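You operate a simulated robot arm through the tools that you are given. There is no shell and no other tool. Be economical: measure what you need, move in short steps, check, and stop when the job is done.

Carry out the task below with a simulated robot arm. There is one attempt and no reset: what you move stays moved.

TASK
Press the tare button two times.

Only the result counts: the job must be done as asked and must still hold three seconds after the hand-in. Knocking over, shifting, dropping, spilling or breaking anything else fails it.

THE ROBOT
A 6-joint arm with a two-finger parallel gripper on a trunk, on a base that drives. Base frame: it is fixed to the floor where the robot stands at the start and does not move with it; the origin is under the middle of the robot, x ahead of it, y to its left, z up; the surface under the hand at the start is at about z = 617. Lengths are in mm, angles in rad, forces in N, time in s.
With the tool pointing down near the work surface it reaches from about 280 to 680 mm from the robot's upright axis, wherever it stands. Its first joint turns from -2.897 to 2.897 rad. Places, roughly: tare button [400, -100, 1000]. Payload 4.1 kg.
Tool frame: the origin (TCP) lies between the finger pads and is the grasp point; the fingertips stand 23 mm ahead of it; z points along the fingers, y is the line along which they close. Largest opening 94 mm; finger width 38, thickness 10; the body of the gripper, 54 by 96 mm, starts 39 mm behind the TCP.
Orientation is that of the tool frame in the base frame, as [roll, pitch, yaw] about the fixed x, y, z axes, in that order (R = Rz(yaw) Ry(pitch) Rx(roll)). With the fingers straight down and closing along the base's y, the tool's x points along the base's -x, its y along +y and its z along -z.

THE INTERFACE
- The arm moves only by the tool play_rows. Its argument "targets" is a list of rows, each an object (a shift or turn left out is 0, a gripper value left out holds the last) with "slide": the shift along the tool's x, y, z in mm, a list of three; "angular": the turn, a rotation vector about the tool's x, y, z in rad, a list of three. In form: [{"slide": [tx, ty, tz], "angular": [rx, ry, rz]}, ...]. A call has 1 to 10 rows; each row is the pose to reach, as a shift and turn from the pose commanded when the call began, along the tool's axes at that moment. "hand" is the finger opening in mm, from 0 to 94, set as the call begins (left out, the last holds). Rows are played at 5 a second. More than 50 mm and 0.15 rad between two rows, or a gripper value outside its range, and nothing of the call is played. Where a pose cannot be reached the arm comes as near as it can. A force on the tool above 40 N (or 10 N above the force at the start of the call, whichever is more), or a blocked arm, ends the call early, and 0.2 s more pass. The fingers move at their own pace (about 45 mm/s each) and stop on an object; they squeeze with about 37 N. The grip force told is the motor's: it shows also when the fingers shut on nothing. Time passes only in rows, and 0.2 s behind the last, so rows that repeat a pose let the fingers close. The reply holds the time, the measured pose of the TCP, the force on the tool along the base axes, the opening and the grip force, in the units named above and with some noise, with the torque about the TCP (base axes, N m) and any sound that the robot's microphone picked up, and new pictures: "show" is both (left out), scene, wrist or none.
- Cameras (640 x 400 px; columns grow to the right, rows downward): "scene" is now at [8.2, 117.6, 1469.4]; the picture's right is [-0.61, -0.80, 0.00], its down [-0.49, 0.38, -0.78] and it looks along [0.62, -0.48, -0.62] (base axes); focal length 265 px, centre (320, 200). "wrist" rides on the gripper at [86, 16, -75] in the tool frame; the picture's right is [-0.18, 0.98, 0.00], its down [-0.58, -0.11, -0.81] and it looks along [-0.79, -0.15, 0.59] (tool axes); focal length 243 px, centre (320, 200). There is no depth. A picture from a camera that has moved, and an enlarged one, comes with that camera's place and axes in the base frame and with its lens.
- raise_lower(by): slides the trunk up (or, below 0, down) by that many mm; the arm and the scene camera ride with it, the base frame stays. It gives what a move gives, with no picture.
- drive_base(legs): drives the robot by 1 to 6 legs, each [ahead, turn to the left] in mm and rad, along the robot's own axes; the way and the turn of a leg run together, so that a leg with both is an arc; at most 1500 mm and 3.142 rad a leg. The arm and the cameras ride along, it lands a little off, and it stops where it bumps. It gives what a move gives, and a new picture of the scene camera.
- aim_head(pan, tilt): turns the head with the scene camera to pan (to the left, within 2.705 rad either way) and tilt (down, from -0.506 to 1.204), counted from straight ahead of the robot. It gives what a move gives, and a new picture of the scene camera.
- close_up(camera, box): a new picture of the part [left, top, right, bottom] of that camera's present view, enlarged. It takes no simulated time.
- sign_off(): hands the job in; it is judged then, once.

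Go step by step. Nothing tells you exact positions but the pictures and the camera data: compare them with the known pose of the tool, close in by small moves and look again before you grip or let go. The budget is 120 turns and 260 pictures, counting those below and the enlarged ones. Unless the task says otherwise, let go and move clear before handing in, and close with one line.

The tools are called after "Request:" by a JSON object that holds its "api" and its "payload". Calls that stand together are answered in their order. play_rows: Moves the arm, as the interface text tells. Its arguments: {"type":"object","properties":{"targets":{"type":"array","items":{"type":"object","properties":{"slide":{"type":"array","items":{"type":"number"}},"angular":{"type":"array","items":{"type":"number"}}}}},"hand":{"type":"number"},"show":{"type":"string","enum":["both","scene","wrist","none"]}},"required":["targets"]} The other tools are called the same way: raise_lower (by) slides the trunk up or down; drive_base (legs) drives the base; aim_head (pan, tilt) turns the head that bears the scene camera; close_up (camera, box) takes an enlarged picture of a part of a camera's view; sign_off () hands the job in.

At the start:

```text
t: 0.0
ee_pos: [472.9, -123.1, 1114.9]
ee_rot: [-3.141, 0.0, 3.141]
wrist_force: [-0.3, 0.4, -0.9]
wrist_torque: [0.01, 0.0, 0.03]
gripper_width: 94.3
grip_force: 0.0
trunk travel left (down, up): [-425.0, 165.0]
robot x, y, heading: [0.3, 0.0, -0.003]
head pan, tilt: [-0.651, 0.67]
```

scene: 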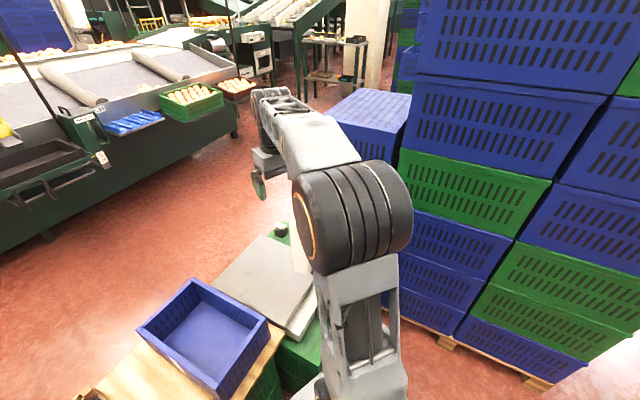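
wrist: 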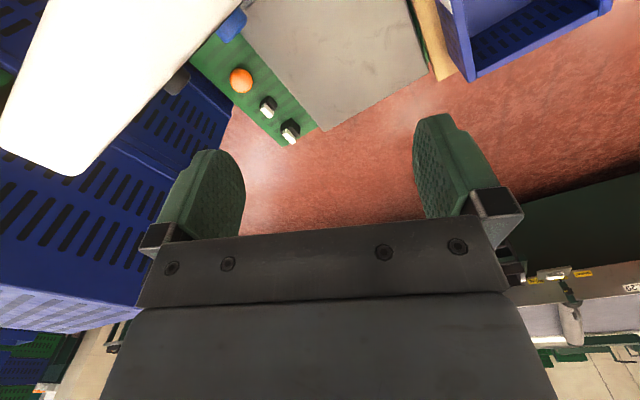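

I see a scale with a grey plate and a green panel carrying an orange knob/button and two white rockers. I'll enlarge both views to read what's there.

Request:
{"api": "close_up", "payload": {"camera": "wrist", "box": [180, 0, 340, 160]}}

Request:
{"api": "close_up", "payload": {"camera": "scene", "box": [200, 180, 360, 380]}}

```text
2.50 times, centred on (260, 80) of wrist
camera zoom: at [384.3, -107.7, 1188.9], right [0.18, 0.98, 0.0], down [0.58, -0.11, 0.81], along [0.79, -0.15, -0.59], focal length 606 px, centre (470, 500)
```

zoom: 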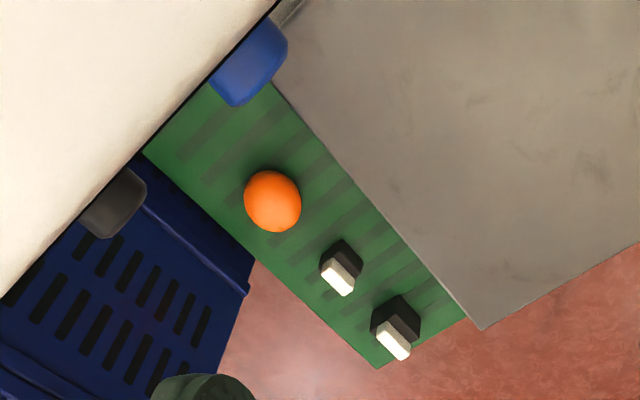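

```text
2.00 times, centred on (280, 280) of scene
camera zoom: at [8.2, 117.6, 1469.4], right [-0.61, -0.8, 0.0], down [-0.49, 0.38, -0.78], along [0.62, -0.48, -0.62], focal length 530 px, centre (400, 40)
```

zoom: 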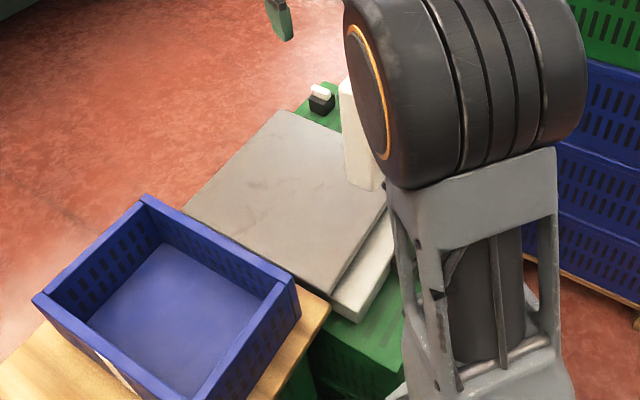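

The white column of the scale carries a blue and a dark knob; I need to see its face. I'll lift the hand and move it to the left for a better view.

Request:
{"api": "play_rows", "payload": {"targets": [{"slide": [0, 40, -10]}, {"slide": [0, 80, -20]}, {"slide": [0, 120, -30]}, {"slide": [0, 160, -40]}, {"slide": [0, 200, -40]}, {"slide": [0, 200, -40]}], "hand": 0}}

```text
t: 1.4
ee_pos: [473.2, 77.8, 1156.0]
ee_rot: [3.141, 0.001, -3.14]
wrist_force: [-0.5, -0.5, -0.6]
wrist_torque: [0.01, 0.04, 0.01]
gripper_width: 0.0
grip_force: 33.4
trunk travel left (down, up): [-425.0, 165.0]
robot x, y, heading: [-0.2, -2.0, 0.001]
head pan, tilt: [-0.651, 0.67]
camera scene: at [8.2, 118.0, 1469.4], right [-0.61, -0.8, 0.0], down [-0.49, 0.38, -0.78], along [0.62, -0.48, -0.62], focal length 265 px, centre (320, 200)
camera wrist: at [385.0, 93.7, 1229.2], right [0.18, 0.98, 0.0], down [0.58, -0.11, 0.81], along [0.79, -0.15, -0.59], focal length 243 px, centre (320, 200)
```

scene: 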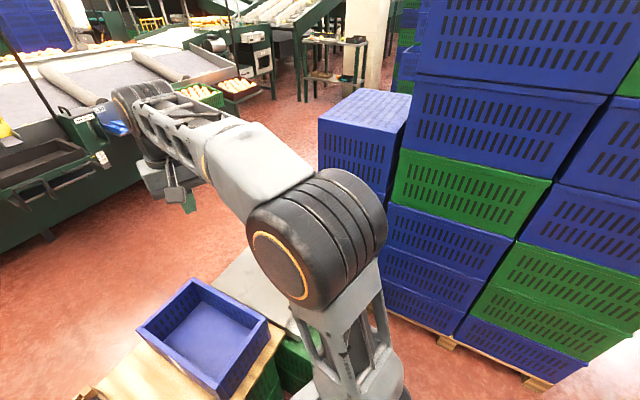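
wrist: 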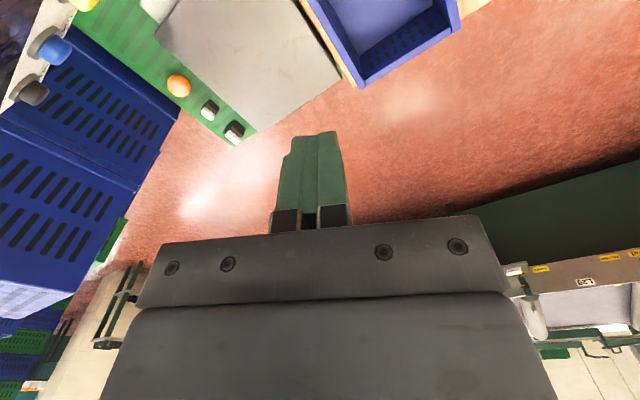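

The column's left face carries several coloured knobs. I'll turn the wrist to look at it straight on.

Request:
{"api": "play_rows", "payload": {"targets": [{"angular": [0, 0, 0.14], "slide": [0, 10, 0]}, {"angular": [0, 0, 0.28], "slide": [0, 20, 0]}, {"angular": [0, 0, 0.42], "slide": [0, 30, 0]}, {"angular": [0, 0, 0.56], "slide": [0, 40, 0]}, {"angular": [0, 0, 0.7], "slide": [0, 40, 0]}, {"angular": [0, 0, 0.84], "slide": [0, 40, 0]}, {"angular": [0, 0, 0.98], "slide": [0, 40, 0]}, {"angular": [0, 0, 1.12], "slide": [0, 40, 0]}, {"angular": [0, 0, 1.26], "slide": [0, 40, 0]}, {"angular": [0, 0, 1.4], "slide": [0, 40, 0]}]}}

```text
t: 3.6
ee_pos: [472.6, 116.0, 1154.5]
ee_rot: [-3.141, 0.0, 1.739]
wrist_force: [0.5, -0.3, 0.4]
wrist_torque: [-0.01, 0.0, -0.01]
gripper_width: 0.0
grip_force: 37.2
trunk travel left (down, up): [-425.0, 165.0]
robot x, y, heading: [3.2, 0.5, -0.005]
head pan, tilt: [-0.651, 0.67]
camera scene: at [8.2, 117.7, 1469.4], right [-0.61, -0.8, 0.0], down [-0.49, 0.38, -0.78], along [0.62, -0.48, -0.62], focal length 265 px, centre (320, 200)
camera wrist: at [472.2, 203.9, 1228.3], right [1.0, -0.02, 0.0], down [-0.01, -0.59, 0.81], along [-0.01, -0.81, -0.59], focal length 243 px, centre (320, 200)
```

scene: 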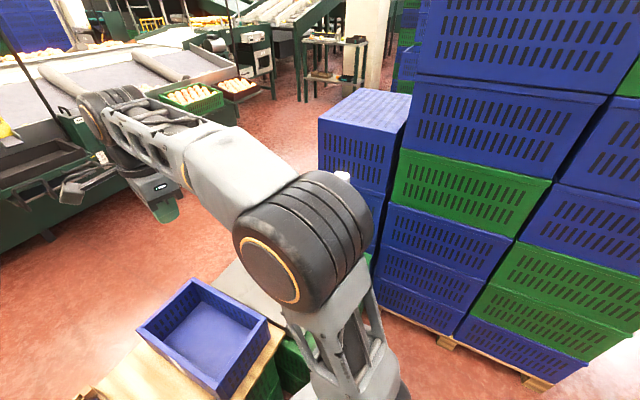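
wrist: 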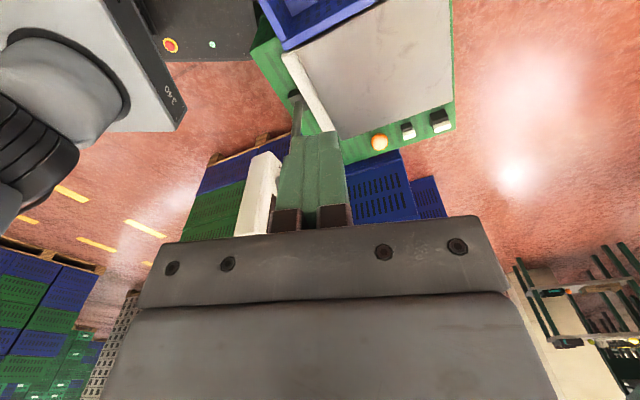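

The column is a slab whose face with knobs seems to point away from the robot (+x). I'll move ahead and turn further to view that face.

Request:
{"api": "play_rows", "payload": {"targets": [{"angular": [0, 0, 0.12], "slide": [-4, 25, 0]}, {"angular": [0, 0, 0.24], "slide": [-8, 50, 0]}, {"angular": [0, 0, 0.36], "slide": [-12, 75, 0]}, {"angular": [0, 0, 0.48], "slide": [-16, 100, 0]}, {"angular": [0, 0, 0.6], "slide": [-20, 120, 0]}, {"angular": [0, 0, 0.72], "slide": [-24, 140, 0]}, {"angular": [0, 0, 0.8], "slide": [-24, 140, 0]}], "hand": 94, "show": "wrist"}}

```text
t: 5.2
ee_pos: [609.2, 115.0, 1150.3]
ee_rot: [3.141, 0.001, 0.939]
wrist_force: [0.7, -0.1, 0.8]
wrist_torque: [0.0, -0.01, -0.01]
gripper_width: 93.8
grip_force: 0.1
out of reach, approached as far as the arm can: row 6, 7
trunk travel left (down, up): [-425.0, 165.0]
robot x, y, heading: [-0.3, -2.1, 0.0]
head pan, tilt: [-0.651, 0.67]
camera wrist: at [670.8, 175.3, 1225.3], right [0.69, -0.73, 0.0], down [-0.43, -0.41, 0.81], along [-0.59, -0.55, -0.59], focal length 243 px, centre (320, 200)
```

wrist: 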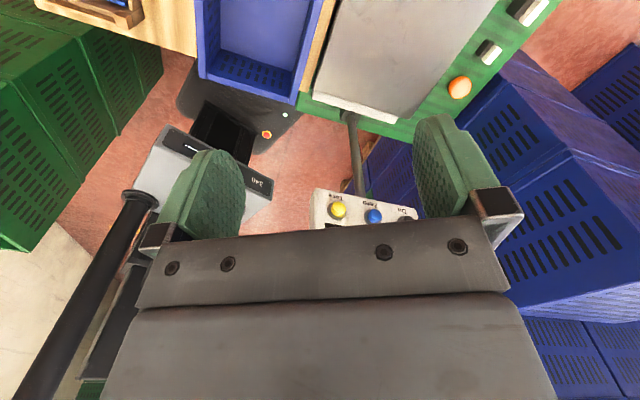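

Request:
{"api": "close_up", "payload": {"camera": "wrist", "box": [290, 170, 430, 250]}}

```text
4.57 times, centred on (360, 210) of wrist
camera zoom: at [670.8, 175.3, 1225.3], right [0.69, -0.73, 0.0], down [-0.43, -0.41, 0.81], along [-0.59, -0.55, -0.59], focal length 1109 px, centre (137, 154)
```

zoom: 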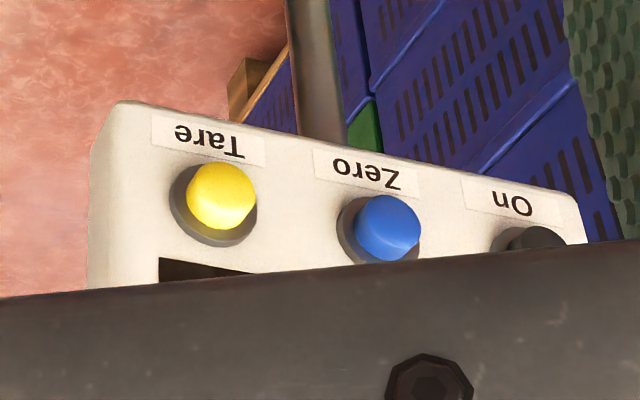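

The yellow button is Tare (blue Zero, dark On), on a display head facing away from the robot; I triangulate it at about [415, -109, 980]. I'll go in front of the face with the camera on the outside and look again.

Request:
{"api": "play_rows", "payload": {"targets": [{"angular": [0, 0, 0.12], "slide": [-39, 9, 6]}, {"angular": [0, 0, 0.24], "slide": [-78, 18, 12]}, {"angular": [0, 0, 0.36], "slide": [-117, 27, 18]}, {"angular": [0, 0, 0.48], "slide": [-156, 36, 24]}, {"angular": [0, 0, 0.6], "slide": [-196, 45, 30]}, {"angular": [0, 0, 0.62], "slide": [-196, 45, 30]}]}}

```text
t: 6.6
ee_pos: [530.6, -69.6, 1119.4]
ee_rot: [3.14, -0.001, 0.319]
wrist_force: [0.8, -0.1, 0.4]
wrist_torque: [0.0, -0.01, -0.02]
gripper_width: 94.1
grip_force: 0.1
trunk travel left (down, up): [-425.0, 165.0]
robot x, y, heading: [0.5, 0.2, 0.004]
head pan, tilt: [-0.651, 0.67]
camera scene: at [8.1, 117.4, 1469.4], right [-0.61, -0.8, 0.0], down [-0.49, 0.38, -0.78], along [0.62, -0.47, -0.62], focal length 265 px, centre (320, 200)
camera wrist: at [615.5, -58.7, 1193.4], right [0.13, -0.99, 0.0], down [-0.59, -0.08, 0.81], along [-0.8, -0.11, -0.59], focal length 243 px, centre (320, 200)
```

scene: 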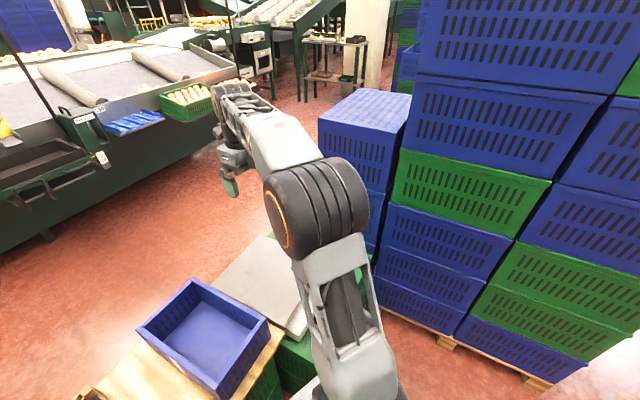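
wrist: 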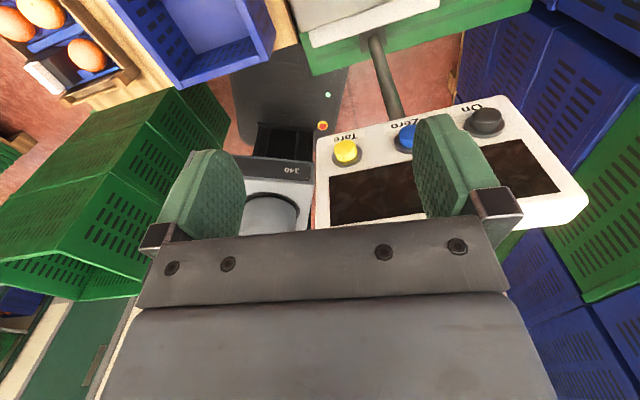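

Request:
{"api": "close_up", "payload": {"camera": "wrist", "box": [300, 80, 460, 240]}}

Request:
{"api": "close_up", "payload": {"camera": "wrist", "box": [440, 80, 600, 240]}}

```text
2.50 times, centred on (380, 160) of wrist
camera zoom: at [615.5, -58.7, 1193.4], right [0.13, -0.99, 0.0], down [-0.59, -0.08, 0.81], along [-0.8, -0.11, -0.59], focal length 606 px, centre (170, 300)
```

zoom: 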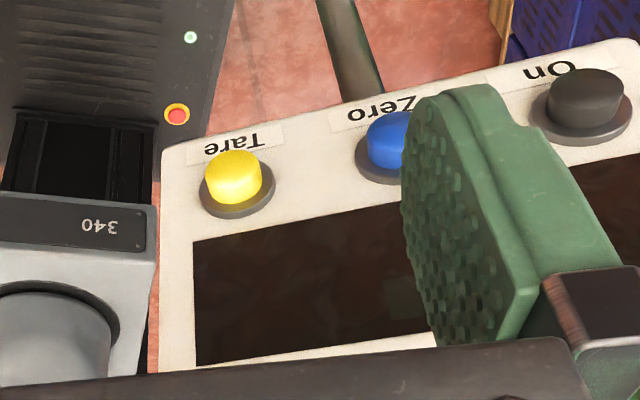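

```text
2.50 times, centred on (520, 160) of wrist
camera zoom: at [615.5, -58.7, 1193.4], right [0.13, -0.99, 0.0], down [-0.59, -0.08, 0.81], along [-0.8, -0.11, -0.59], focal length 606 px, centre (-180, 300)
```

zoom: 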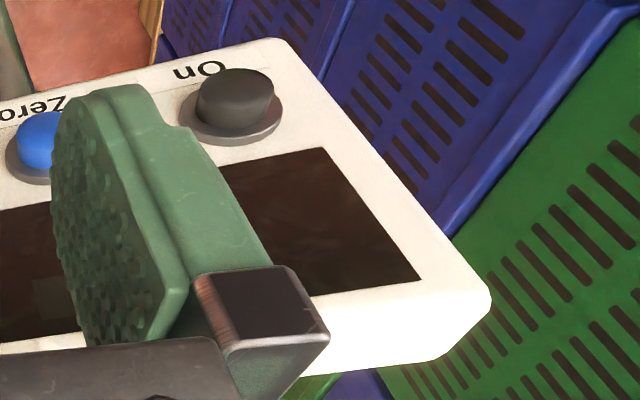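

The Tare button sits on a vertical face whose normal points about 0.36 rad left of +x; its cap is near [421, -114, 979]. I'll close the fingers and tilt the tool so the fingertips point down and back towards the face.

Request:
{"api": "play_rows", "payload": {"targets": [{"angular": [0, -0.13, 0]}, {"angular": [0, -0.26, 0]}, {"angular": [0, -0.39, 0]}, {"angular": [0, -0.52, 0]}, {"angular": [0, -0.65, 0]}, {"angular": [0, -0.75, 0]}, {"angular": [0, -0.75, 0]}], "hand": 0}}

```text
t: 8.2
ee_pos: [478.7, -75.9, 1060.9]
ee_rot: [3.141, 0.748, 0.322]
wrist_force: [-0.1, 0.6, 0.3]
wrist_torque: [0.02, 0.04, 0.01]
gripper_width: 0.0
grip_force: 36.8
out of reach, approached as far as the arm can: row 4, 5, 6, 7
trunk travel left (down, up): [-425.0, 165.0]
robot x, y, heading: [-0.9, -0.7, -0.0]
head pan, tilt: [-0.651, 0.67]
camera scene: at [8.2, 117.7, 1469.4], right [-0.61, -0.8, 0.0], down [-0.49, 0.38, -0.78], along [0.62, -0.48, -0.62], focal length 265 px, centre (320, 200)
camera wrist: at [589.4, -56.6, 1055.4], right [0.18, -0.97, 0.13], down [0.08, 0.14, 0.99], along [-0.98, -0.17, 0.11], focal length 243 px, centre (320, 200)
```

scene: 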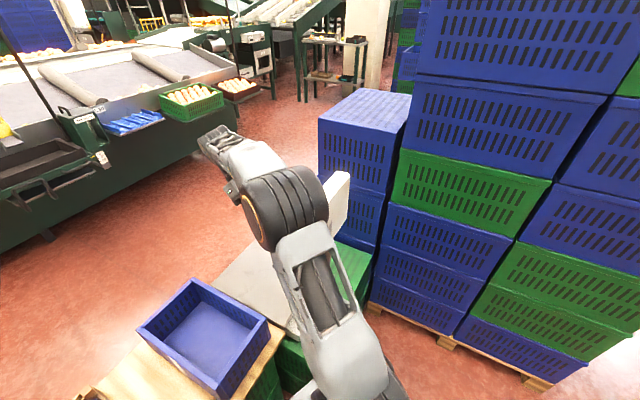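
wrist: 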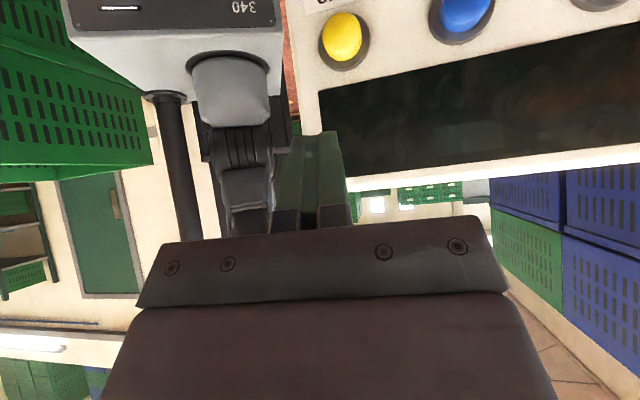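

The tilt worked, but the arm came in lower and nearer at its reach limit (TCP [479, -76, 1061]); the button is visible. I'll move down mostly vertically, staying in front of the face.

Request:
{"api": "play_rows", "payload": {"targets": [{"slide": [14, 4, 13]}, {"slide": [28, 8, 26]}, {"slide": [42, 12, 39]}, {"slide": [57, 15, 51]}, {"slide": [57, 15, 51]}]}}

```text
t: 9.4
ee_pos: [490.2, -89.3, 985.3]
ee_rot: [3.141, 0.75, 0.321]
wrist_force: [-0.7, -0.1, -0.1]
wrist_torque: [0.02, 0.02, 0.01]
gripper_width: 0.1
grip_force: 37.0
trunk travel left (down, up): [-425.0, 165.0]
robot x, y, heading: [-2.3, -0.9, -0.003]
head pan, tilt: [-0.651, 0.67]
camera scene: at [8.4, 117.6, 1469.4], right [-0.61, -0.8, 0.0], down [-0.49, 0.38, -0.78], along [0.62, -0.48, -0.62], focal length 265 px, centre (320, 200)
camera wrist: at [602.4, -69.7, 980.2], right [0.18, -0.98, 0.13], down [0.08, 0.14, 0.99], along [-0.98, -0.17, 0.11], focal length 243 px, centre (320, 200)
```

scene: 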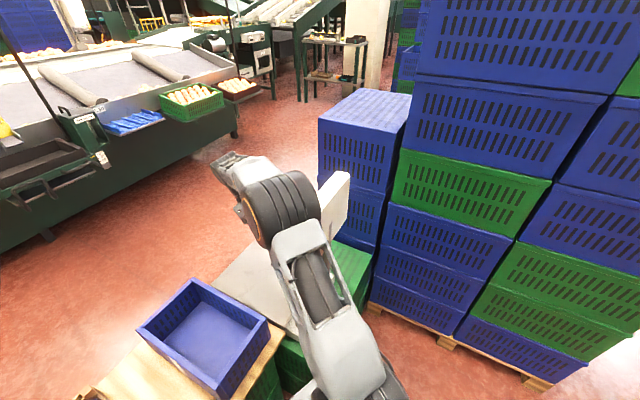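
wrist: 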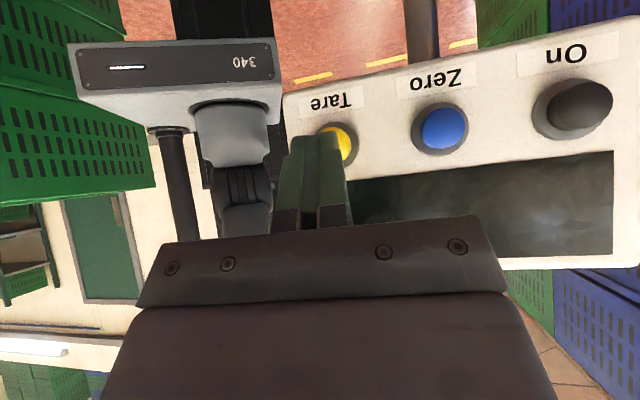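

The Tare button triangulates well to about [409, -120, 960], dead ahead of the fingertips. I'll drop 21 mm to its height and advance to about 20 mm short of it.

Request:
{"api": "play_rows", "payload": {"targets": [{"slide": [14.3, 3, 15.4]}, {"slide": [6, 3, 23.4]}, {"slide": [-3, 3, 31.4]}, {"slide": [-11, 3, 39]}, {"slide": [-11, 3, 39]}], "show": "wrist"}}

Request:
{"api": "close_up", "payload": {"camera": "wrist", "box": [250, 80, 410, 180]}}

```text
t: 10.6
ee_pos: [458.3, -105.0, 964.5]
ee_rot: [3.14, 0.749, 0.322]
wrist_force: [-0.2, 0.0, -0.4]
wrist_torque: [-0.02, 0.02, -0.02]
gripper_width: 0.0
grip_force: 36.6
trunk travel left (down, up): [-425.0, 165.0]
robot x, y, heading: [-3.6, -0.5, 0.004]
head pan, tilt: [-0.651, 0.67]
camera wrist: at [570.1, -84.6, 958.6], right [0.18, -0.98, 0.13], down [0.08, 0.14, 0.99], along [-0.98, -0.17, 0.11], focal length 243 px, centre (320, 200)
```

wrist: 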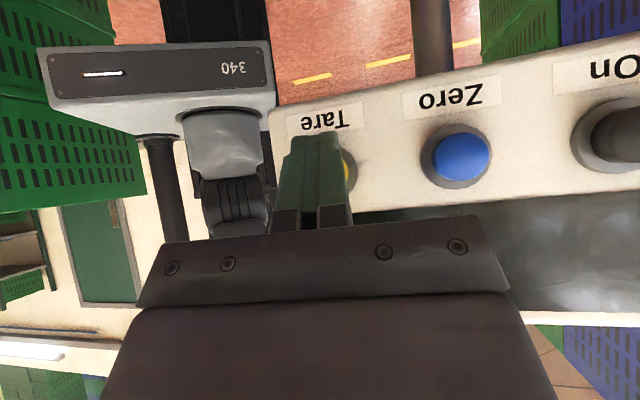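

```text
4.00 times, centred on (330, 130) of wrist
camera zoom: at [570.1, -84.6, 958.6], right [0.18, -0.98, 0.13], down [0.08, 0.14, 0.99], along [-0.98, -0.17, 0.11], focal length 970 px, centre (280, 480)
```

zoom: 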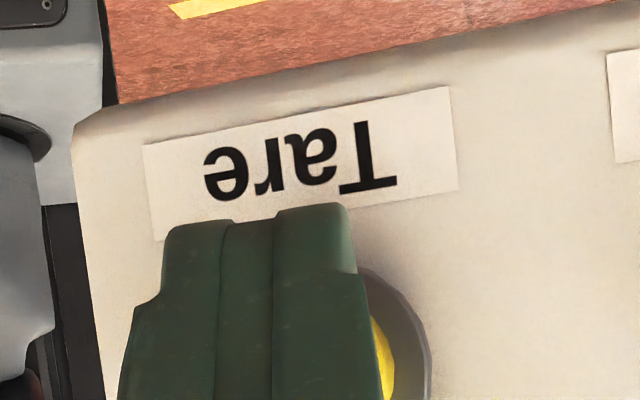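

The fingertips now line up over the button with a gap of about 15–20 mm. I'll creep ahead and watch force and sound.

Request:
{"api": "play_rows", "payload": {"targets": [{"slide": [-5.7, 0, 1.2]}, {"slide": [-9.3, 0, 4.6]}, {"slide": [-11.5, 0, 6.6]}, {"slide": [-11.5, 0, 6.6]}], "show": "wrist"}}

```text
t: 11.6
ee_pos: [446.5, -107.6, 967.9]
ee_rot: [3.141, 0.752, 0.321]
wrist_force: [-1.3, 0.4, -0.7]
wrist_torque: [0.0, -0.01, -0.02]
gripper_width: 0.0
grip_force: 37.0
trunk travel left (down, up): [-425.0, 165.0]
robot x, y, heading: [1.9, 0.6, -0.001]
head pan, tilt: [-0.651, 0.67]
camera wrist: at [558.8, -88.0, 962.7], right [0.18, -0.97, 0.13], down [0.08, 0.14, 0.99], along [-0.98, -0.17, 0.11], focal length 243 px, centre (320, 200)
```

wrist: 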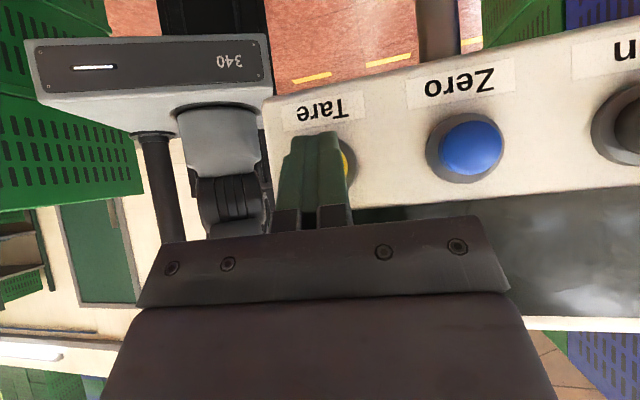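

No contact yet. Continuing in small steps.

Request:
{"api": "play_rows", "payload": {"targets": [{"slide": [-1.5, 1, 1.4]}, {"slide": [-2.9, 2, 2.7]}, {"slide": [-4.4, 2, 4.1]}, {"slide": [-4.4, 2, 4.1]}], "show": "wrist"}}

```text
t: 12.6
ee_pos: [443.0, -112.2, 967.2]
ee_rot: [-3.141, 0.751, 0.32]
wrist_force: [1.7, 1.3, 1.5]
wrist_torque: [-0.03, 0.06, 0.0]
gripper_width: 0.0
grip_force: 36.8
trunk travel left (down, up): [-425.0, 165.0]
robot x, y, heading: [0.3, 2.4, 0.002]
head pan, tilt: [-0.651, 0.67]
heard: click
camera wrist: at [554.5, -91.8, 961.9], right [0.18, -0.97, 0.13], down [0.08, 0.14, 0.99], along [-0.98, -0.17, 0.11], focal length 243 px, centre (320, 200)
```

wrist: 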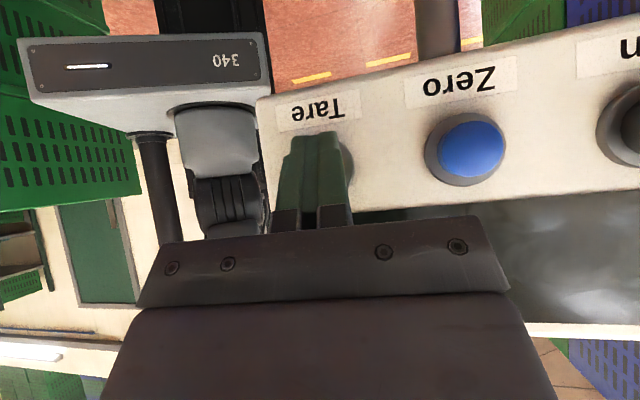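

A click came with light contact force: the first press. I'll back off 14 mm to release it fully.

Request:
{"api": "play_rows", "payload": {"targets": [{"slide": [3, 0, -2.7]}, {"slide": [6.5, 0, -6]}, {"slide": [10.2, 0, -9.5]}, {"slide": [10.2, 0, -9.5]}], "show": "wrist"}}

```text
t: 13.6
ee_pos: [454.7, -106.9, 965.7]
ee_rot: [3.141, 0.75, 0.322]
wrist_force: [-1.2, -0.1, -0.7]
wrist_torque: [0.01, 0.01, -0.01]
gripper_width: 0.0
grip_force: 37.0
trunk travel left (down, up): [-425.0, 165.0]
robot x, y, heading: [-1.2, 1.6, 0.007]
head pan, tilt: [-0.651, 0.67]
camera wrist: at [566.2, -87.3, 961.3], right [0.18, -0.98, 0.13], down [0.08, 0.14, 0.99], along [-0.98, -0.17, 0.11], focal length 243 px, centre (320, 200)
```

wrist: 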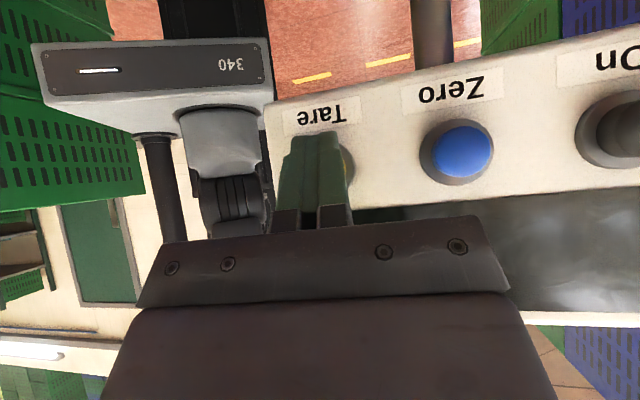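

Released, and nothing has shifted. Now the second press along the same path.

Request:
{"api": "play_rows", "payload": {"targets": [{"slide": [-3.7, 0, 3.5]}, {"slide": [-7.3, 0, 6.8]}, {"slide": [-8.8, 0, 8.2]}, {"slide": [-10.2, 0, 9.5]}, {"slide": [-10.2, 0, 9.5]}], "show": "wrist"}}

```text
t: 14.8
ee_pos: [442.8, -111.8, 967.1]
ee_rot: [-3.141, 0.751, 0.321]
wrist_force: [2.9, 0.8, -0.4]
wrist_torque: [-0.03, -0.05, -0.01]
gripper_width: 0.1
grip_force: 36.5
trunk travel left (down, up): [-425.0, 165.0]
robot x, y, heading: [2.7, 1.8, -0.004]
head pan, tilt: [-0.651, 0.67]
heard: click
camera wrist: at [553.8, -91.5, 961.6], right [0.18, -0.97, 0.13], down [0.08, 0.14, 0.99], along [-0.98, -0.17, 0.11], focal length 243 px, centre (320, 200)
```

wrist: 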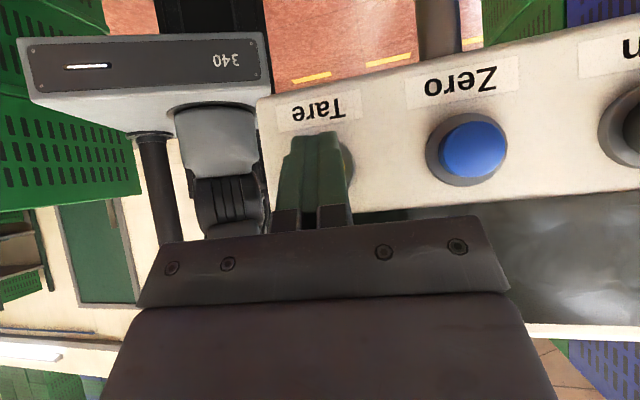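

The second click was heard. I'll now retreat straight off the face and check.

Request:
{"api": "play_rows", "payload": {"targets": [{"slide": [7.3, 0, -6.8]}, {"slide": [15, 0, -14]}, {"slide": [26, 0, -24]}, {"slide": [37, 0, -34]}, {"slide": [37, 0, -34]}]}}

```text
t: 16.0
ee_pos: [489.6, -96.4, 966.6]
ee_rot: [-3.14, 0.75, 0.32]
wrist_force: [0.1, 0.0, -0.3]
wrist_torque: [0.04, -0.01, 0.0]
gripper_width: 0.2
grip_force: 36.2
trunk travel left (down, up): [-425.0, 165.0]
robot x, y, heading: [2.5, -0.2, 0.003]
head pan, tilt: [-0.651, 0.67]
camera scene: at [8.4, 117.7, 1469.4], right [-0.61, -0.8, 0.0], down [-0.49, 0.38, -0.78], along [0.62, -0.48, -0.62], focal length 265 px, centre (320, 200)
camera wrist: at [601.7, -76.5, 961.3], right [0.18, -0.98, 0.13], down [0.08, 0.14, 0.99], along [-0.98, -0.17, 0.11], focal length 243 px, centre (320, 200)
```

scene: 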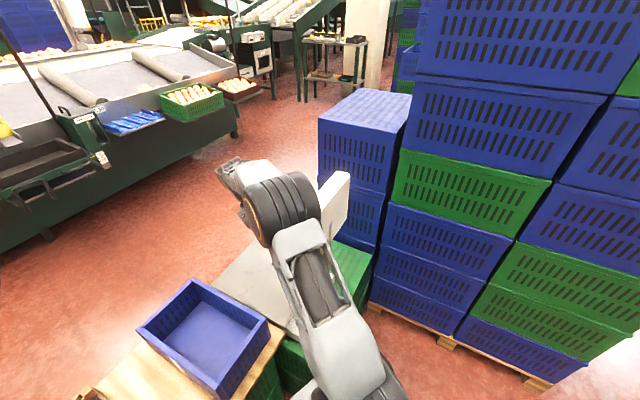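
wrist: 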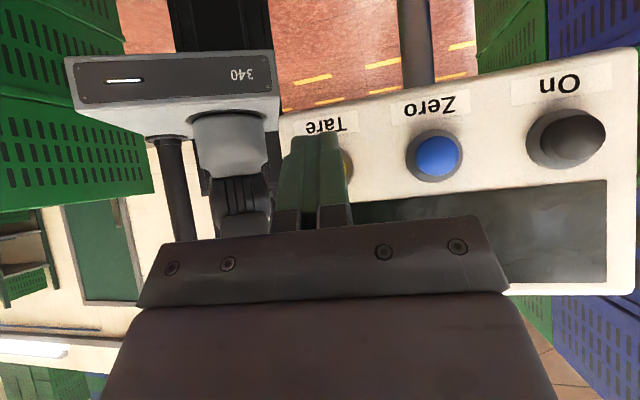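

The hand is clear of the button, two separate clicks were heard, and nothing has moved, so I'm handing in.

Request:
{"api": "sign_off", "payload": {}}

```text
The job is handed in.
```

I pressed the Tare button (the yellow one) twice, with one click heard each time, then moved the hand clear; nothing else looked moved in the last pictures.
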